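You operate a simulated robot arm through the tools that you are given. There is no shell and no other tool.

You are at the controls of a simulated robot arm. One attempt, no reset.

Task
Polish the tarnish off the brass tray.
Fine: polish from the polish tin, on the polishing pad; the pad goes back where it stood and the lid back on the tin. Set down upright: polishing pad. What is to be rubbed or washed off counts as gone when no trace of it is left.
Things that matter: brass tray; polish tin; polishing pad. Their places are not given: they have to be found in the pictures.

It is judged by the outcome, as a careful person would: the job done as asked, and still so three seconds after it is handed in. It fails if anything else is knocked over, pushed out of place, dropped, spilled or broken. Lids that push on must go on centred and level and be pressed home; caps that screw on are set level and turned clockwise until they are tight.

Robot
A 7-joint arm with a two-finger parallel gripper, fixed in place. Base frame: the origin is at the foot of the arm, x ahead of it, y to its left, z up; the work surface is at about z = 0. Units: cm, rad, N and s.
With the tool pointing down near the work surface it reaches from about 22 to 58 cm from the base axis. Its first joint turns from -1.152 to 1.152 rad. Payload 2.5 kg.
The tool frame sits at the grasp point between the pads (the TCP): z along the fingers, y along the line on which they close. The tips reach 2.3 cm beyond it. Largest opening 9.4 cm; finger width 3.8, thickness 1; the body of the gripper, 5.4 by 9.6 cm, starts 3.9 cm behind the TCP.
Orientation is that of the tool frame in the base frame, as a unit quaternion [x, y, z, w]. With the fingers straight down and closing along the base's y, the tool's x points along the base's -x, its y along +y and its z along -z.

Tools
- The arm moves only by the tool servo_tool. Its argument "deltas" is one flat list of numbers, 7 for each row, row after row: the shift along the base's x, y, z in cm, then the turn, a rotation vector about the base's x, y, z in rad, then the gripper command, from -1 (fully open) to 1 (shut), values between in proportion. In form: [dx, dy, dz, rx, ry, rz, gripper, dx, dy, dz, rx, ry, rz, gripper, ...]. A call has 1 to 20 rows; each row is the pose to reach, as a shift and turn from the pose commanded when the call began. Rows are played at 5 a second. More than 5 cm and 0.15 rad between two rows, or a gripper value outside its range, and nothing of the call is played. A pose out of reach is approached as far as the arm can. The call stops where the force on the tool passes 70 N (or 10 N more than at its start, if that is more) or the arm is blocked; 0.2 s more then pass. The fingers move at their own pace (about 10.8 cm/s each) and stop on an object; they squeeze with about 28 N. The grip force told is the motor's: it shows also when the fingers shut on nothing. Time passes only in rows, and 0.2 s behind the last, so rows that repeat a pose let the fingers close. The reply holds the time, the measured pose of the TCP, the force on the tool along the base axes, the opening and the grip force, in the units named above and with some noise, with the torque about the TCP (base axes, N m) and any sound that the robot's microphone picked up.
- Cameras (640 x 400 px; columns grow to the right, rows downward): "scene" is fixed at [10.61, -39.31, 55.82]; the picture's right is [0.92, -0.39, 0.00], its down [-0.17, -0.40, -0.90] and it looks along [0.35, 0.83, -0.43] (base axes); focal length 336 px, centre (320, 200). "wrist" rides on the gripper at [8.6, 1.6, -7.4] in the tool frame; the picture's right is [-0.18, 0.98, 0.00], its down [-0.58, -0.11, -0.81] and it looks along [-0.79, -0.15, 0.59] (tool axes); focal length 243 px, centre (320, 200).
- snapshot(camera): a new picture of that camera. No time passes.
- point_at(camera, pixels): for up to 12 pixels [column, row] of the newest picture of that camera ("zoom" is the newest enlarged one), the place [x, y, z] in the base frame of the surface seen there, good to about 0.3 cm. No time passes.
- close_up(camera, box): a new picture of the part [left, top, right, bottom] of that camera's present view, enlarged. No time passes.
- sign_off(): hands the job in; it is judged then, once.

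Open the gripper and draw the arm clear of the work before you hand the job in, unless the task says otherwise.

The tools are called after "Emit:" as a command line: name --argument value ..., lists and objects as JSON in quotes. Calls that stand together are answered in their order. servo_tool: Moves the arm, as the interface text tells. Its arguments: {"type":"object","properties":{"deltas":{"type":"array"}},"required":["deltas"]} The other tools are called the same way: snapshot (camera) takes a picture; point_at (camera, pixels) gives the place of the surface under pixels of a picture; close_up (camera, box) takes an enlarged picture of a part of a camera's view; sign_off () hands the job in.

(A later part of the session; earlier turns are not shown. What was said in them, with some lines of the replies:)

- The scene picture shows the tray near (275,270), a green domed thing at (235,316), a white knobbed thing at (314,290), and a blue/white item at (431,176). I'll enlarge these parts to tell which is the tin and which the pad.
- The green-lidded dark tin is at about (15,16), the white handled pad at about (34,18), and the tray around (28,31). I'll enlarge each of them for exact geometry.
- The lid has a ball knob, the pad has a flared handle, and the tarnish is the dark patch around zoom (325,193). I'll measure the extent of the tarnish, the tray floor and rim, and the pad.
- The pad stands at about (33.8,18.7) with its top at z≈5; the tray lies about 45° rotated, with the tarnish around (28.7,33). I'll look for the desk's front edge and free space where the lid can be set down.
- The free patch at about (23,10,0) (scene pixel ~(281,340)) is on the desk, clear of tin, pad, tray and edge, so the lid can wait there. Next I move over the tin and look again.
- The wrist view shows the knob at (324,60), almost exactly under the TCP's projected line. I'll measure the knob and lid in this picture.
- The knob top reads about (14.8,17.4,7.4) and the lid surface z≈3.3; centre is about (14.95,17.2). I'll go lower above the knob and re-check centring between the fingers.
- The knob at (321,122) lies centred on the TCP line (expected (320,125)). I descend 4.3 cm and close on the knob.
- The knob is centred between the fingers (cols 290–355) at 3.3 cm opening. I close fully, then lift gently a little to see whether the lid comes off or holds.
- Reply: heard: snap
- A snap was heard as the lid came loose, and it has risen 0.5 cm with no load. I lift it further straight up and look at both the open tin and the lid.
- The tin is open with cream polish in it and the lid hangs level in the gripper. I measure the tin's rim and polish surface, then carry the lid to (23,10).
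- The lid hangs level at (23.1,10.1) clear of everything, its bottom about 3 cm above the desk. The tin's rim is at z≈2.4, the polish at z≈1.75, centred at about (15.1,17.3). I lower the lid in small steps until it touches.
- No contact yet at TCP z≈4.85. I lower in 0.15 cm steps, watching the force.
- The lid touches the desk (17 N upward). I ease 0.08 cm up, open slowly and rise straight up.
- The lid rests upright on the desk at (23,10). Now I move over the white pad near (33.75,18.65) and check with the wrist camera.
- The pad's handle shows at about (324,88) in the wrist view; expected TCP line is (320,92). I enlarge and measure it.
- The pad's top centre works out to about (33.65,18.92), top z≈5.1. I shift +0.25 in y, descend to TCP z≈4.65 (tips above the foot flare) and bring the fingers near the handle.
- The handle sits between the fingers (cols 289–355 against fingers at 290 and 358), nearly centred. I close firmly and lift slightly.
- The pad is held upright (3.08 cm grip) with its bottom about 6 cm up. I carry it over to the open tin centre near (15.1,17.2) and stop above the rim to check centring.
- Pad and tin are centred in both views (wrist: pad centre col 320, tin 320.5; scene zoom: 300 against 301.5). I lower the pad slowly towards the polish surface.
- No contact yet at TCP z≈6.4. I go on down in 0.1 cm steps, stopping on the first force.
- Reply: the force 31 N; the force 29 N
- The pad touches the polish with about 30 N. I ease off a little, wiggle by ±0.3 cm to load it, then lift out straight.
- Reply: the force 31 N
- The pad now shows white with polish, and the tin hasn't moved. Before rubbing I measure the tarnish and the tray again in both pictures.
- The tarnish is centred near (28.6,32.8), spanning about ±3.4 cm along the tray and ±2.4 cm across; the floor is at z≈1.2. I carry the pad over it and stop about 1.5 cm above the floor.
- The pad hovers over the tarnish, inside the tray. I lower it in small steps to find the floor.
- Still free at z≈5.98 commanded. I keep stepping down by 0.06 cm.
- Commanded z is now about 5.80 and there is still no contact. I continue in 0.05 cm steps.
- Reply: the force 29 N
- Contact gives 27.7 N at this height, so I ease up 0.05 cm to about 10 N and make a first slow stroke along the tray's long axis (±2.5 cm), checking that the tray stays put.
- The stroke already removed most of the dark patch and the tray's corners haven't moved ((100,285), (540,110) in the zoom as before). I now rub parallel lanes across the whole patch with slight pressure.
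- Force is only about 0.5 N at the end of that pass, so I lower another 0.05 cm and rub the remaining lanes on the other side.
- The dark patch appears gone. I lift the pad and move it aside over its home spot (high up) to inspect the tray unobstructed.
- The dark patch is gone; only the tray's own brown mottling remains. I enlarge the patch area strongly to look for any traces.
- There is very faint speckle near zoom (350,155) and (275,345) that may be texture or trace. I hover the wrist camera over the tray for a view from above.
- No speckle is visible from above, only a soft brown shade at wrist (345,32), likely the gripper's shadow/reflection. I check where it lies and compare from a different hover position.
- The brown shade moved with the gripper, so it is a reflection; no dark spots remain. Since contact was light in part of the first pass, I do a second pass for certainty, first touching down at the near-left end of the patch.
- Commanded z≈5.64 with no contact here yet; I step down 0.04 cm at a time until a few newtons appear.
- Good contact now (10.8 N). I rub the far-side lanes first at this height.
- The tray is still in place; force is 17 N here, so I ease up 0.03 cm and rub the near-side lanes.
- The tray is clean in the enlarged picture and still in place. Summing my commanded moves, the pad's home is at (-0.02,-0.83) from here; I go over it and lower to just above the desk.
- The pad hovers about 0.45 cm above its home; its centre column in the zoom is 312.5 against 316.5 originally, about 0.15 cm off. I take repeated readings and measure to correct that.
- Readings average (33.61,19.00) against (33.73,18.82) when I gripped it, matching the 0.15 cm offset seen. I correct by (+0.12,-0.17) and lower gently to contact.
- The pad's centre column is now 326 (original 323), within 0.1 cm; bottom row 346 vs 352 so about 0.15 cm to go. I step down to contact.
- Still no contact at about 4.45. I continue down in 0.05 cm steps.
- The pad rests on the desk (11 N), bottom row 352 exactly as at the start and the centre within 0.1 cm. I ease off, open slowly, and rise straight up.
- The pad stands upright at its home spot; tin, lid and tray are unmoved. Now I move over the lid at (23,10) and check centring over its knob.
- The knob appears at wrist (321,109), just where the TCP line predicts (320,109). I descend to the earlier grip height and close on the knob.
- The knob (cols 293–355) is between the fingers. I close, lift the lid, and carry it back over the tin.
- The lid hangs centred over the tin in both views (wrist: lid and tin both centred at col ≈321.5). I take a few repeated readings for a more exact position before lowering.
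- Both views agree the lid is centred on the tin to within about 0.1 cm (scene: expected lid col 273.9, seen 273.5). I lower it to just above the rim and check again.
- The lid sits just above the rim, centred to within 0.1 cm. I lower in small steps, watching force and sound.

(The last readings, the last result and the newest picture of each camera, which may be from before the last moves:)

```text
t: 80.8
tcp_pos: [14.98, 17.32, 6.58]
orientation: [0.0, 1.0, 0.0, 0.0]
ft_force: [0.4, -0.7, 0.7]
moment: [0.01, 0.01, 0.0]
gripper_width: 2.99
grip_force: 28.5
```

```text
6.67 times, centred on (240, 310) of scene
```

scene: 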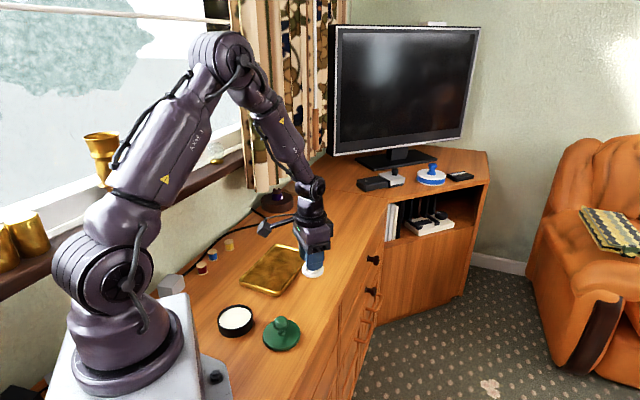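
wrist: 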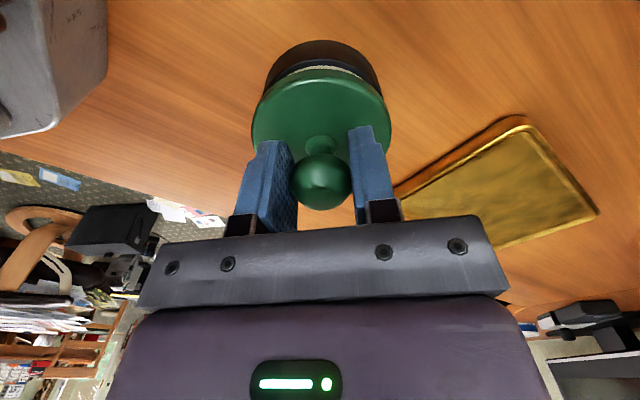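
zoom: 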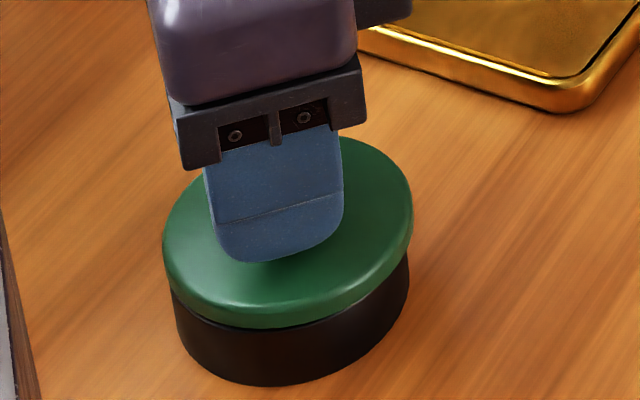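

The lid is almost on and level, no force yet. I continue pressing down in 0.1 cm steps.

Emit:
servo_tool --deltas '[0, 0, -0.1, 0, 0, 0, 1, 0, 0, -0.1, 0, 0, 0, 1]'

Emit:
servo_tool --deltas '[0, 0, -0.1, 0, 0, 0, 1, 0, 0, -0.1, 0, 0, 0, 1]'

Emit:
servo_tool --deltas '[0, 0, -0.08, 0, 0, 0, 1, 0, 0, -0.08, 0, 0, 0, 1]'

```text
t: 81.4
tcp_pos: [14.82, 17.07, 6.5]
orientation: [0.0, 1.0, 0.0, 0.0]
ft_force: [-0.3, -0.2, 0.0]
moment: [0.01, 0.02, -0.01]
gripper_width: 2.99
grip_force: 27.6
```

```text
t: 82.0
tcp_pos: [14.86, 17.23, 6.33]
orientation: [0.0, 1.0, 0.001, 0.0]
ft_force: [0.3, -0.1, -0.6]
moment: [-0.03, 0.03, -0.04]
gripper_width: 2.99
grip_force: 27.7
```

```text
t: 82.6
tcp_pos: [14.91, 17.17, 6.33]
orientation: [0.0, 1.0, -0.001, 0.0]
ft_force: [-0.7, 0.1, -1.0]
moment: [-0.01, 0.0, -0.01]
gripper_width: 2.99
grip_force: 27.6
```

Still free at z≈6.3. I continue; the original seated grip height was 6.22.

Emit:
servo_tool --deltas '[0, 0, -0.08, 0, 0, 0, 1, 0, 0, -0.08, 0, 0, 0, 1]'

Emit:
servo_tool --deltas '[0, 0, -0.06, 0, 0, 0, 1, 0, 0, -0.06, 0, 0, 0, 1]'

Emit:
servo_tool --deltas '[0, 0, -0.06, 0, 0, 0, 1, 0, 0, -0.06, 0, 0, 0, 1]'

Emit:
close_up --camera "scene" --box '[205, 280, 275, 340]'

```text
t: 83.2
tcp_pos: [15.01, 17.09, 6.19]
orientation: [0.001, 1.0, 0.001, 0.0]
ft_force: [0.1, 0.5, -0.4]
moment: [0.0, -0.01, 0.04]
gripper_width: 2.97
grip_force: 27.8
```

```text
t: 83.8
tcp_pos: [14.77, 17.16, 6.19]
orientation: [0.001, 1.0, -0.001, 0.0]
ft_force: [-0.8, -0.5, -0.7]
moment: [0.01, 0.01, -0.02]
gripper_width: 2.98
grip_force: 28.3
```

```text
t: 84.4
tcp_pos: [15.0, 17.22, 6.2]
orientation: [0.0, 1.0, 0.0, 0.0]
ft_force: [-2.0, -0.2, 2.0]
moment: [-0.05, -0.05, -0.05]
gripper_width: 2.99
grip_force: 27.4
```

```text
6.67 times, centred on (240, 310) of scene
```

zoom: 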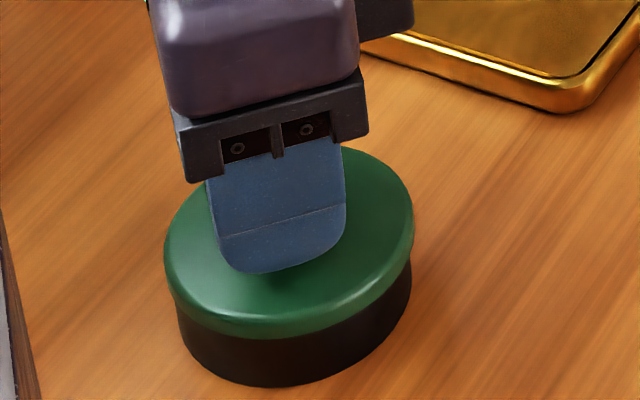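

First contact (2 N) with the lid at its original height. I press it home with further small steps, listening for the snap.

Emit:
servo_tool --deltas '[0, 0, -0.06, 0, 0, 0, 1, 0, 0, -0.06, 0, 0, 0, 1]'

Emit:
servo_tool --deltas '[0, 0, -0.06, 0, 0, 0, 1, 0, 0, -0.06, 0, 0, 0, 1]'

```text
t: 85.0
tcp_pos: [14.95, 17.13, 6.1]
orientation: [0.001, 1.0, 0.0, 0.0]
ft_force: [-7.2, 0.8, 29.1]
moment: [0.01, -0.05, -0.01]
gripper_width: 2.98
grip_force: 28.2
```

```text
t: 85.6
tcp_pos: [14.97, 17.33, 5.95]
orientation: [0.0, 1.0, 0.0, 0.001]
ft_force: [-7.7, 1.2, 29.5]
moment: [0.04, -0.01, -0.07]
gripper_width: 3.01
grip_force: 27.9
```

Force saturates at 29 N because the fingers slip on the knob, and no snap was heard. I unload, open, rise, and will then press the knob top with closed fingertips.

Emit:
servo_tool --deltas '[0, 0, 0.08, 0, 0, 0, 1, 0, 0, 0.08, 0, 0, 0, 0.25, 0, 0, 0.08, 0, 0, 0, -0.3, 0, 0, 0.08, 0, 0, 0, -1, 0, 0, 0.08, 0, 0, 0, -1, 0, 0, 1.5, 0, 0, 0, -1, 0, 0, 4, 0, 0, 0, -1, 0, 0, 5.5, 0, 0, 0, -1, 0, 0, 5.5, 0, 0, 0, -1]'

Emit:
close_up --camera "scene" --box '[205, 285, 269, 345]'

Emit:
snapshot --camera "wrist"

```text
t: 87.6
tcp_pos: [14.91, 17.16, 11.44]
orientation: [-0.001, 1.0, 0.0, 0.0]
ft_force: [-0.1, 0.3, 0.3]
moment: [0.0, 0.01, -0.02]
gripper_width: 9.43
grip_force: 0.0
heard: snap
```

```text
6.67 times, centred on (237, 315) of scene
```

zoom: 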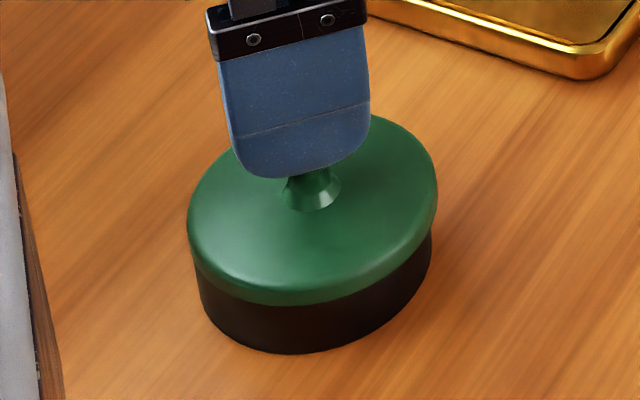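

```text
taken
```

wrist: 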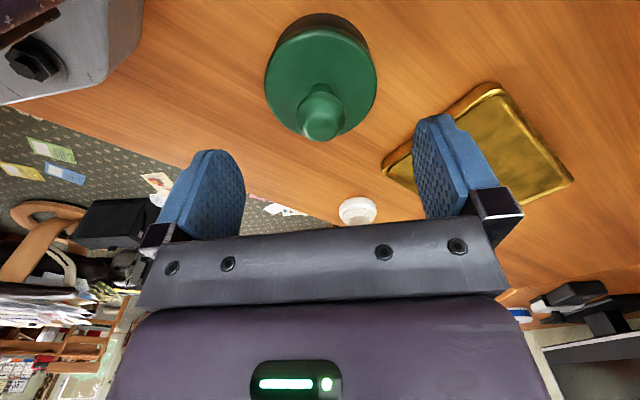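

A snap was heard on release (just as one was heard on first gripping), so the lid has clicked home. I rise clear to inspect its seating and centring without the gripper in the way.

Emit:
servo_tool --deltas '[1, 0, 3, 0, 0, 0, -1, 3, 0, 6, 0, 0, 0, -1, 5, 0, 9, 0, 0, 0, -1, 8, 0, 12, 0, 0, 0, -1, 11, -0.5, 15, 0, 0, 0, -1, 14, -1, 18, 0, 0, 0, -1, 14, -1, 18, 0, 0, 0, -1]'

Emit:
close_up --camera "scene" --box '[205, 285, 269, 345]'

Emit:
point_at --camera "zoom" --pixels '[[310, 130], [310, 60], [220, 200], [410, 180], [310, 290], [300, 240], [370, 240], [240, 250], [390, 150], [310, 100], [260, 130], [340, 130]]'

Emit:
snapshot --camera "scene"

Emit:
snapshot --camera "wrist"

```text
t: 89.2
tcp_pos: [29.01, 16.1, 29.62]
orientation: [0.0, 1.0, 0.0, 0.0]
ft_force: [0.4, 0.0, -0.1]
moment: [0.0, 0.01, 0.0]
gripper_width: 9.4
grip_force: 0.1
```

```text
6.67 times, centred on (237, 315) of scene
```

zoom: 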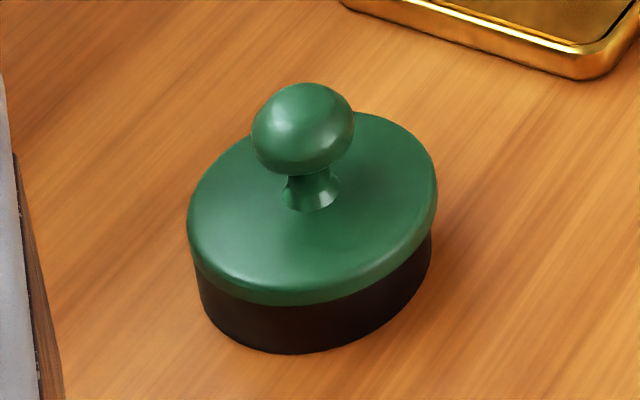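

```text
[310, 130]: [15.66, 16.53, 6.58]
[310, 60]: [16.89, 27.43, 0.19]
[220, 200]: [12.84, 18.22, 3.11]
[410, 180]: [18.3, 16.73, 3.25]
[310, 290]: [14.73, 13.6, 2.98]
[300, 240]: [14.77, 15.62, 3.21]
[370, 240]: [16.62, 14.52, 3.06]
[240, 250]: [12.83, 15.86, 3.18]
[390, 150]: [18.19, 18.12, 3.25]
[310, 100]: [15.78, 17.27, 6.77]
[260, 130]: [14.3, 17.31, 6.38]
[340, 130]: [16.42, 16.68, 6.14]
```

```text
taken
```

scene: 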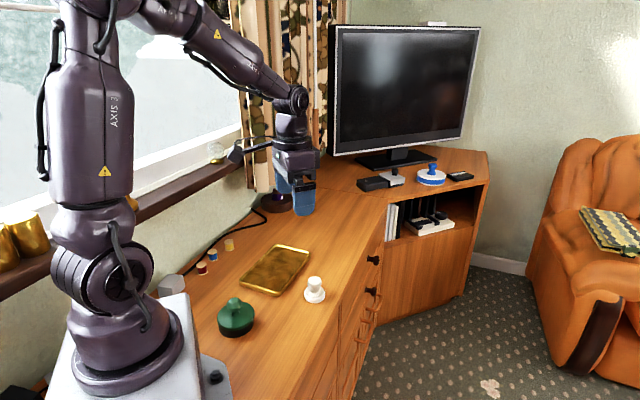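

```text
taken
```

wrist: 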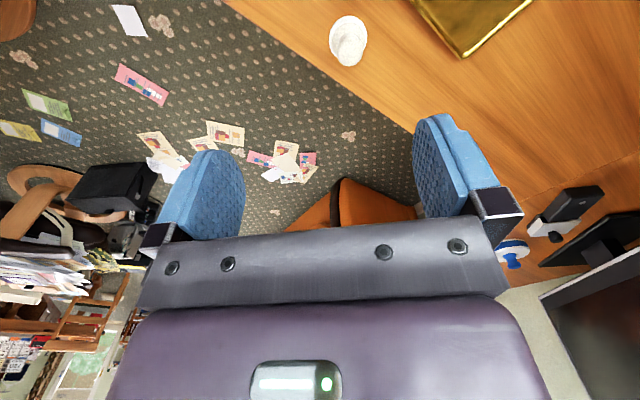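

In the same framing as the start, the lid now appears about 6–8 zoom px right of its original place relative to the tin (≈0.2 cm). I enlarge the left and right edges to judge the overhang on each side.

Emit:
close_up --camera "scene" --box '[212, 310, 232, 335]'

Emit:
close_up --camera "scene" --box '[240, 305, 260, 330]'

Emit:
close_up --camera "scene" --box '[212, 293, 262, 343]'

```text
16.00 times, centred on (222, 322) of scene
```

zoom: 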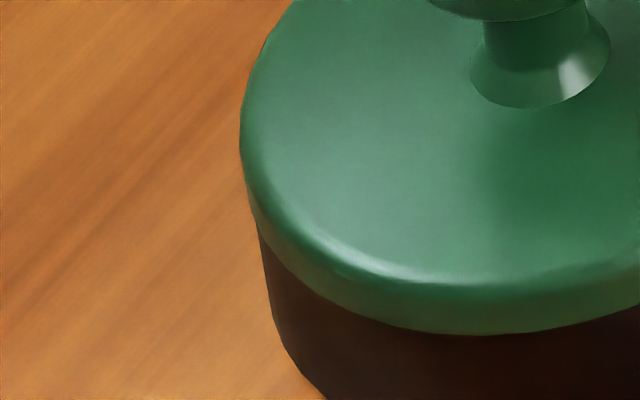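

```text
16.00 times, centred on (250, 318) of scene
```

zoom: 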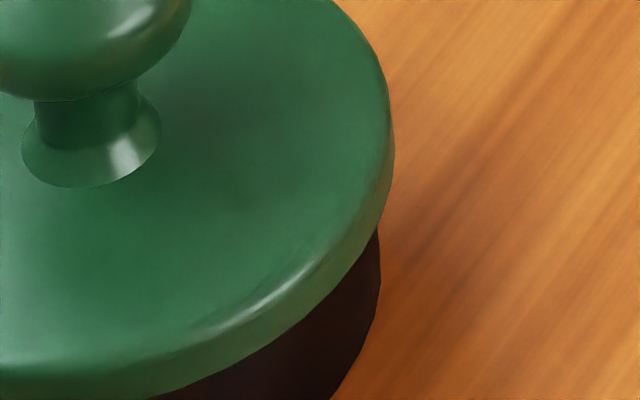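

```text
8.00 times, centred on (237, 318) of scene
```

zoom: 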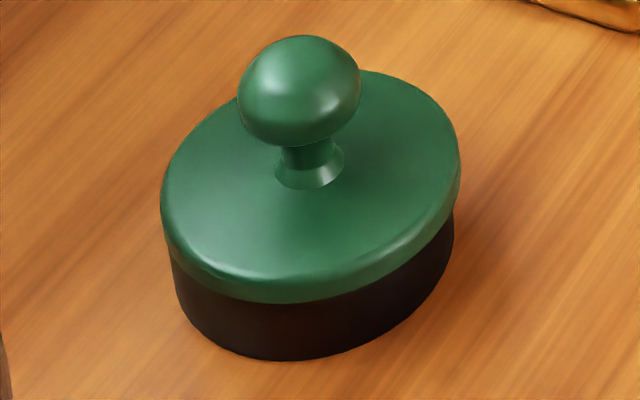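

The lid is level, seated at its original height, and off-centre by only about 0.1 cm. To be certain it is pressed home, I go back with the fingers shut and press on top of the knob; first I come to just above it.

Emit:
servo_tool --deltas '[0, 0, 0, 0, 0, 0, 1, -3.5, 0.25, -3, 0, 0, 0, 1, -7, 0.5, -6, 0, 0, 0, 1, -10.5, 0.75, -9, 0, 0, 0, 1, -13.9, 1.0, -12, 0, 0, 0, 1, -13.9, 1.0, -15.5, 0, 0, 0, 1, -13.9, 1.0, -18.2, 0, 0, 0, 1, -13.9, 1.0, -18.2, 0, 0, 0, 1]'

Emit:
snapshot --camera "wrist"

Emit:
close_up --camera "scene" --box '[195, 255, 285, 345]'

```text
t: 91.0
tcp_pos: [14.99, 17.19, 11.15]
orientation: [-0.001, 1.0, 0.0, 0.0]
ft_force: [-0.4, -0.2, 0.0]
moment: [-0.01, 0.0, -0.04]
gripper_width: 0.02
grip_force: 27.9
```

```text
taken
```

wrist: 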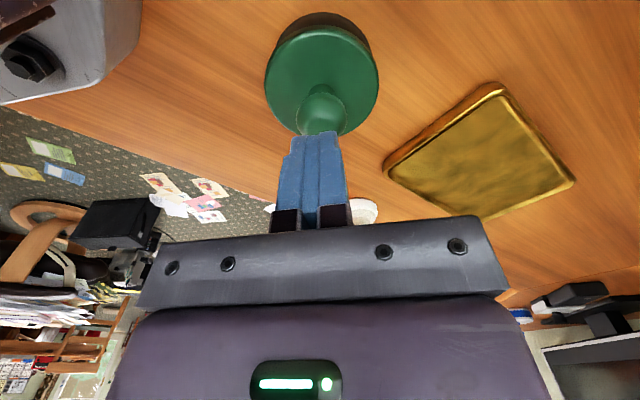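

```text
4.44 times, centred on (240, 300) of scene
```

zoom: 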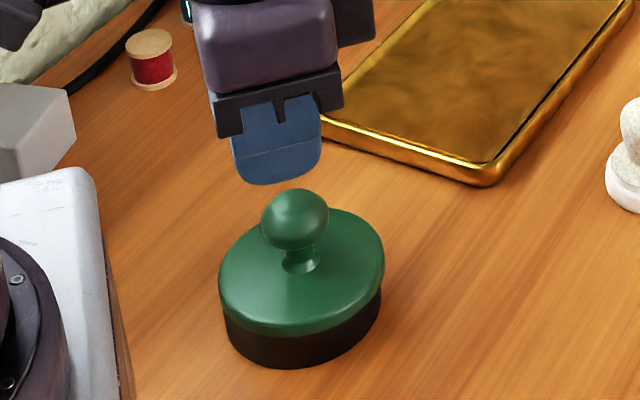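

The shut fingertips hover over the knob; in the scene zoom they look slightly left of it, so I measure the fingertip and knob positions before pressing.

Emit:
point_at --camera "zoom" --pixels '[[277, 180], [240, 160], [315, 160], [277, 120], [235, 130], [320, 130], [295, 200], [265, 220], [328, 220], [295, 230]]'

Emit:
close_up --camera "wrist" --box '[240, 0, 400, 240]'

Emit:
point_at --camera "wrist" --pixels '[[321, 110], [321, 120], [321, 128], [310, 125], [330, 125], [300, 140], [335, 140], [312, 135]]'

```text
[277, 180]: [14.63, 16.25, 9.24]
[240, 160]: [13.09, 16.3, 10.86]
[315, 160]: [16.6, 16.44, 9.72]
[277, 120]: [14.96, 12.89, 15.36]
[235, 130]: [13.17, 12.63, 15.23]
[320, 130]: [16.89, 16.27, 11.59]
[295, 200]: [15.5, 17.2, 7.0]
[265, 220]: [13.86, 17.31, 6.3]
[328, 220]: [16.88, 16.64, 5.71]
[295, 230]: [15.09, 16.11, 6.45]
```

```text
1.67 times, centred on (320, 120) of wrist
```

zoom: 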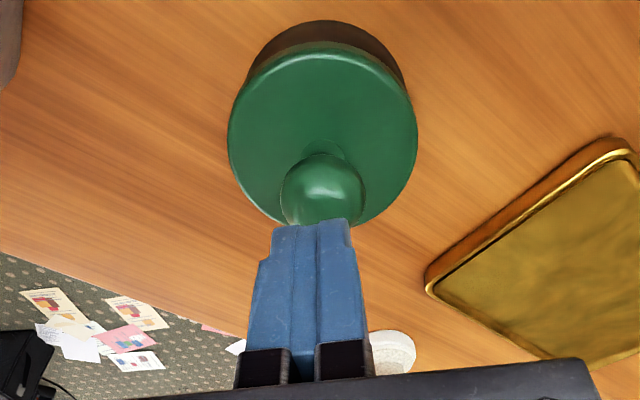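

```text
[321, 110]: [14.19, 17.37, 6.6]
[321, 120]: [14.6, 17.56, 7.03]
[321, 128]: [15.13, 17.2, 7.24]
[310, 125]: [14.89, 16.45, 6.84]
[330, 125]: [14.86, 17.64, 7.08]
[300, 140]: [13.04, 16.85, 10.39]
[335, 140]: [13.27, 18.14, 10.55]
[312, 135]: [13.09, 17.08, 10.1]
```

The fingertips are centred at x≈14.95 and the knob at about (15.25,17.2), top z≈7.3. I shift +0.25 cm in x and lower onto the knob top.

Emit:
servo_tool --deltas '[0.25, 0, 0, 0, 0, 0, 1, 0.25, 0, -0.7, 0, 0, 0, 1, 0.25, 0, -1.2, 0, 0, 0, 1, 0.25, 0, -1.2, 0, 0, 0, 1]'

Emit:
servo_tool --deltas '[0, 0, -0.1, 0, 0, 0, 1, 0, 0, -0.2, 0, 0, 0, 1, 0, 0, -0.2, 0, 0, 0, 1]'

Emit:
servo_tool --deltas '[0, 0, -0.1, 0, 0, 0, 1, 0, 0, -0.1, 0, 0, 0, 1]'

```text
t: 92.0
tcp_pos: [15.35, 17.1, 10.16]
orientation: [0.0, 1.0, -0.001, 0.0]
ft_force: [0.5, 0.1, 0.7]
moment: [-0.03, -0.02, -0.02]
gripper_width: 0.02
grip_force: 28.1
```

```text
t: 92.8
tcp_pos: [15.42, 17.16, 10.02]
orientation: [0.001, 1.0, 0.0, 0.0]
ft_force: [0.8, -0.3, -1.1]
moment: [-0.02, -0.04, 0.01]
gripper_width: 0.01
grip_force: 27.8
```

```text
t: 93.4
tcp_pos: [15.35, 17.09, 9.76]
orientation: [0.0, 1.0, 0.0, 0.0]
ft_force: [0.0, 0.7, 0.4]
moment: [0.0, -0.01, 0.01]
gripper_width: 0.01
grip_force: 27.8
```

No contact yet at z≈9.76. I step on down in 0.08 cm steps until pressing at 40–50 N.

Emit:
servo_tool --deltas '[0, 0, -0.08, 0, 0, 0, 1, 0, 0, -0.08, 0, 0, 0, 1]'

Emit:
servo_tool --deltas '[0, 0, -0.08, 0, 0, 0, 1, 0, 0, -0.08, 0, 0, 0, 1]'

Emit:
servo_tool --deltas '[0, 0, -0.06, 0, 0, 0, 1, 0, 0, -0.06, 0, 0, 0, 1]'

```text
t: 94.0
tcp_pos: [15.29, 17.18, 9.72]
orientation: [0.0, 1.0, 0.0, 0.0]
ft_force: [0.6, 0.0, 0.4]
moment: [0.0, -0.01, -0.02]
gripper_width: 0.03
grip_force: 28.0
```

```text
t: 94.6
tcp_pos: [15.39, 17.2, 9.72]
orientation: [0.0, 1.0, 0.0, 0.0]
ft_force: [0.8, 0.1, 0.9]
moment: [-0.01, -0.01, 0.0]
gripper_width: 0.0
grip_force: 27.9
```

```text
t: 95.2
tcp_pos: [15.28, 17.29, 9.63]
orientation: [0.001, 1.0, 0.0, 0.0]
ft_force: [0.3, 0.6, 0.1]
moment: [-0.03, -0.01, 0.01]
gripper_width: 0.0
grip_force: 27.6
```

Still no contact (commanded z≈9.55). I continue down.

Emit:
servo_tool --deltas '[0, 0, -0.08, 0, 0, 0, 1, 0, 0, -0.08, 0, 0, 0, 1]'

Emit:
servo_tool --deltas '[0, 0, -0.08, 0, 0, 0, 1, 0, 0, -0.08, 0, 0, 0, 1]'

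Emit:
servo_tool --deltas '[0, 0, -0.06, 0, 0, 0, 1, 0, 0, -0.06, 0, 0, 0, 1]'

Emit:
close_up --camera "scene" --box '[205, 270, 275, 345]'

```text
t: 95.8
tcp_pos: [15.33, 17.22, 9.45]
orientation: [0.001, 1.0, 0.001, 0.0]
ft_force: [0.8, 0.0, 0.3]
moment: [-0.03, 0.02, 0.01]
gripper_width: 0.0
grip_force: 27.8
```

```text
t: 96.4
tcp_pos: [15.36, 17.25, 9.36]
orientation: [0.0, 1.0, 0.0, -0.001]
ft_force: [-0.2, 0.6, -0.8]
moment: [-0.02, 0.02, 0.02]
gripper_width: 0.0
grip_force: 28.3
```

```text
t: 97.0
tcp_pos: [15.28, 17.18, 9.33]
orientation: [0.0, 1.0, 0.001, 0.0]
ft_force: [0.2, 0.1, 0.1]
moment: [0.0, 0.01, -0.01]
gripper_width: 0.0
grip_force: 27.7
```

```text
5.33 times, centred on (240, 308) of scene
```

zoom: 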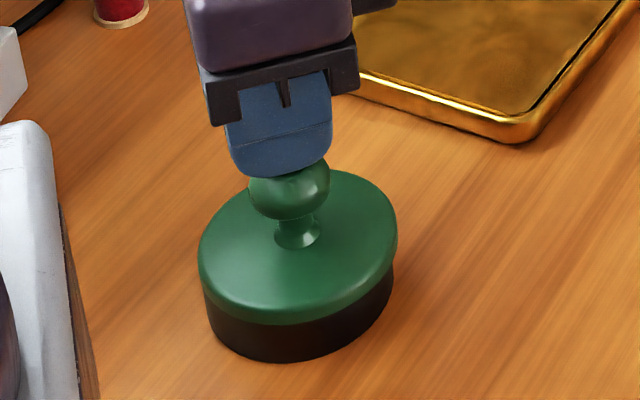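

The tips are just about on the knob. I continue in small steps until force shows.

Emit:
servo_tool --deltas '[0, 0, -0.06, 0, 0, 0, 1, 0, 0, -0.06, 0, 0, 0, 1]'

Emit:
servo_tool --deltas '[0, 0, -0.06, 0, 0, 0, 1, 0, 0, -0.06, 0, 0, 0, 1]'

Emit:
servo_tool --deltas '[0, 0, -0.06, 0, 0, 0, 1, 0, 0, -0.06, 0, 0, 0, 1]'

```text
t: 97.6
tcp_pos: [15.31, 17.16, 9.33]
orientation: [0.0, 1.0, -0.001, 0.0]
ft_force: [-0.9, 0.2, -0.3]
moment: [-0.01, 0.01, 0.0]
gripper_width: 0.0
grip_force: 28.1
```

```text
t: 98.2
tcp_pos: [15.3, 17.15, 9.32]
orientation: [0.0, 1.0, 0.0, 0.0]
ft_force: [0.6, 0.6, 0.0]
moment: [0.03, -0.03, 0.0]
gripper_width: 0.01
grip_force: 28.0
```

```text
t: 98.8
tcp_pos: [15.25, 17.19, 9.27]
orientation: [0.0, 1.0, 0.0, 0.0]
ft_force: [-1.7, -1.9, 6.6]
moment: [-0.03, 0.03, 0.09]
gripper_width: 0.0
grip_force: 28.2
```

Contact (6.6 N). I press further in small steps, listening.

Emit:
servo_tool --deltas '[0, 0, -0.06, 0, 0, 0, 1, 0, 0, -0.06, 0, 0, 0, 1]'

Emit:
servo_tool --deltas '[0, 0, -0.05, 0, 0, 0, 1, 0, 0, -0.05, 0, 0, 0, 1]'

```text
t: 99.4
tcp_pos: [15.21, 17.17, 9.22]
orientation: [0.0, 1.0, 0.0, 0.0]
ft_force: [-5.9, -3.3, 25.3]
moment: [-0.07, 0.14, -0.02]
gripper_width: 0.0
grip_force: 28.5
```

```text
t: 100.2
tcp_pos: [15.36, 17.16, 9.13]
orientation: [0.0, 1.0, 0.0, 0.0]
ft_force: [-3.2, -3.6, 23.5]
moment: [-0.05, 0.05, 0.0]
gripper_width: 0.0
grip_force: 28.0
stopped in row 2: the force on the tool passed its limit at 72 N (the readings are from after the stop); the commanded pose is now the measured one
```

The press reached about 72 N with no further click and no give, so the lid is already home. I lift straight off and clear, then inspect everything.

Emit:
servo_tool --deltas '[0, 0, 0.2, 0, 0, 0, 1, 0, 0, 1, 0, 0, 0, 1, 0, 0, 3, 0, 0, 0, 1, 2, 0, 6, 0, 0, 0, 0, 4.5, 0, 9, 0, 0, 0, -1, 7.5, 0, 12, 0, 0, 0, -1, 10.5, -0.5, 15, 0, 0, 0, -1, 13.5, -1.5, 18.5, 0, 0, 0, -1, 13.5, -1.5, 21.5, 0, 0, 0, -1, 13.5, -1.5, 21.5, 0, 0, 0, -1]'

Emit:
snapshot --camera "scene"

Emit:
close_up --camera "scene" --box '[205, 285, 269, 345]'

Emit:
close_up --camera "scene" --box '[150, 220, 350, 345]'

Emit:
close_up --camera "scene" --box '[230, 235, 320, 300]'

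```text
t: 102.4
tcp_pos: [28.87, 15.46, 30.6]
orientation: [0.0, 1.0, 0.0, 0.0]
ft_force: [-1.1, -0.1, 0.3]
moment: [0.02, 0.0, 0.03]
gripper_width: 9.41
grip_force: 0.1
```

```text
taken
```

scene: 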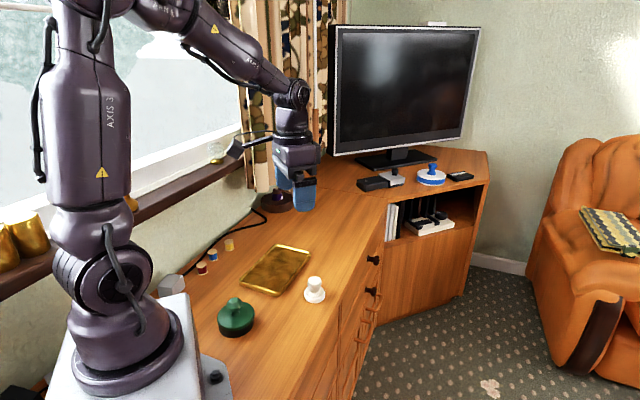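

```text
6.67 times, centred on (237, 315) of scene
```

zoom: 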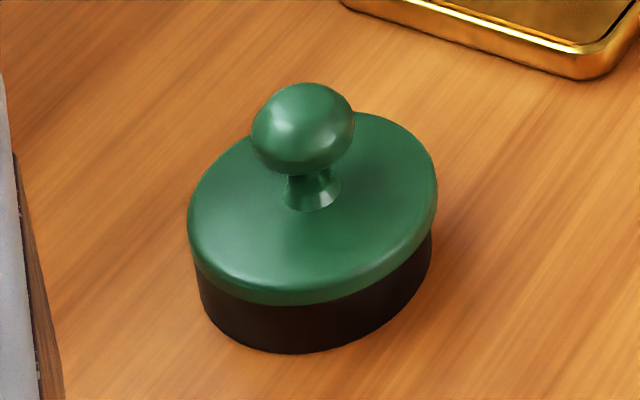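

```text
3.20 times, centred on (250, 282) of scene
```

zoom: 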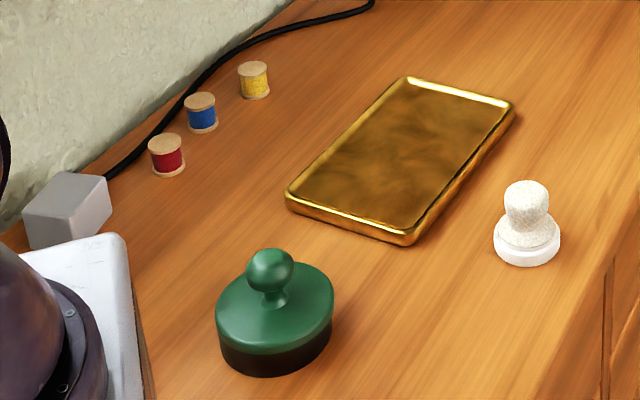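

```text
6.15 times, centred on (275, 268) of scene
```

zoom: 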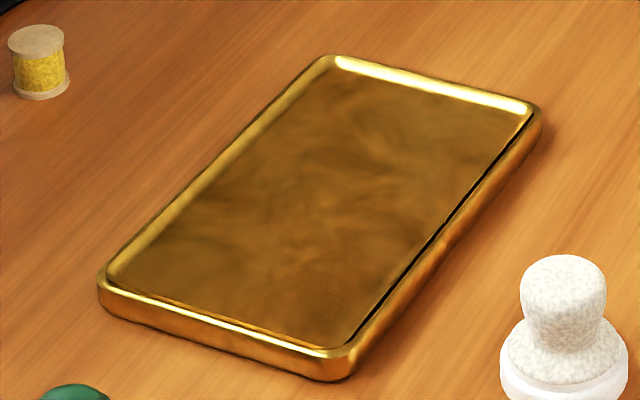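

All objects stand in place and the lid is level and home. One last strong enlargement of the two faintly speckled spots on the tray floor to rule out any remaining tarnish.

Emit:
close_up --camera "scene" --box '[264, 254, 290, 270]'

Emit:
close_up --camera "scene" --box '[262, 266, 290, 284]'

Emit:
snapshot --camera "wrist"

```text
16.00 times, centred on (277, 262) of scene
```

zoom: 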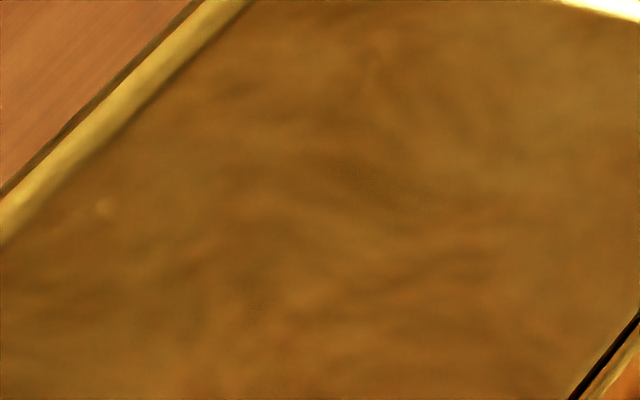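

```text
16.00 times, centred on (276, 275) of scene
```

zoom: 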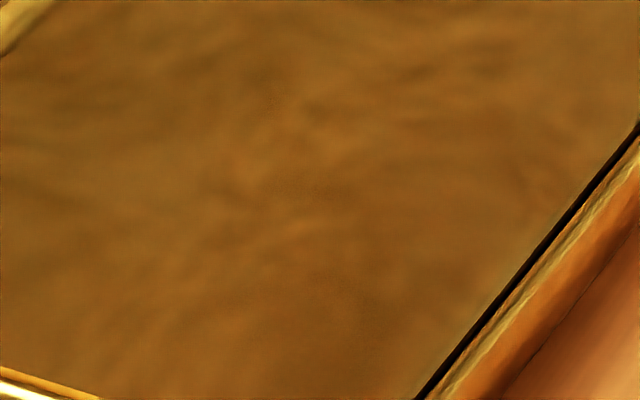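

```text
taken
```

wrist: 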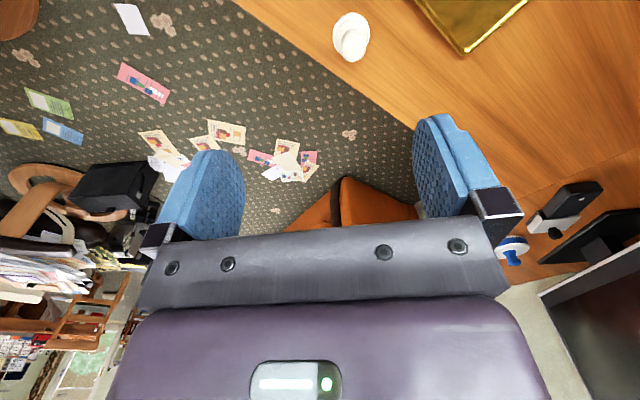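

The tray floor shows only its soft brass mottling and no tarnish. The pad is upright at its spot, the lid clicked home and level, and the gripper is open and clear, so I hand the job in.

Emit:
sign_off

```text
The job is handed in.
```

I polished the tarnish off the brass tray and handed the job in. No trace shows in the enlarged pictures, only the tray's own brown mottling.

- **Tray:** I rubbed the patch twice with polish from the tin on the pad. The tray's corners are where they were at the start.
- **Pad:** It is upright, within about 0.1 cm of where it stood.
- **Tin lid:** It is back on and level. It snapped when I let go, and a press of about 70 N on the knob gave no further click. It sits about 0.1 cm off centre on the tin.
- **Tin:** It may have shifted by up to about 0.15 cm while I worked on it. Nothing else appears to have moved.

The gripper is open and the arm is clear of the work.
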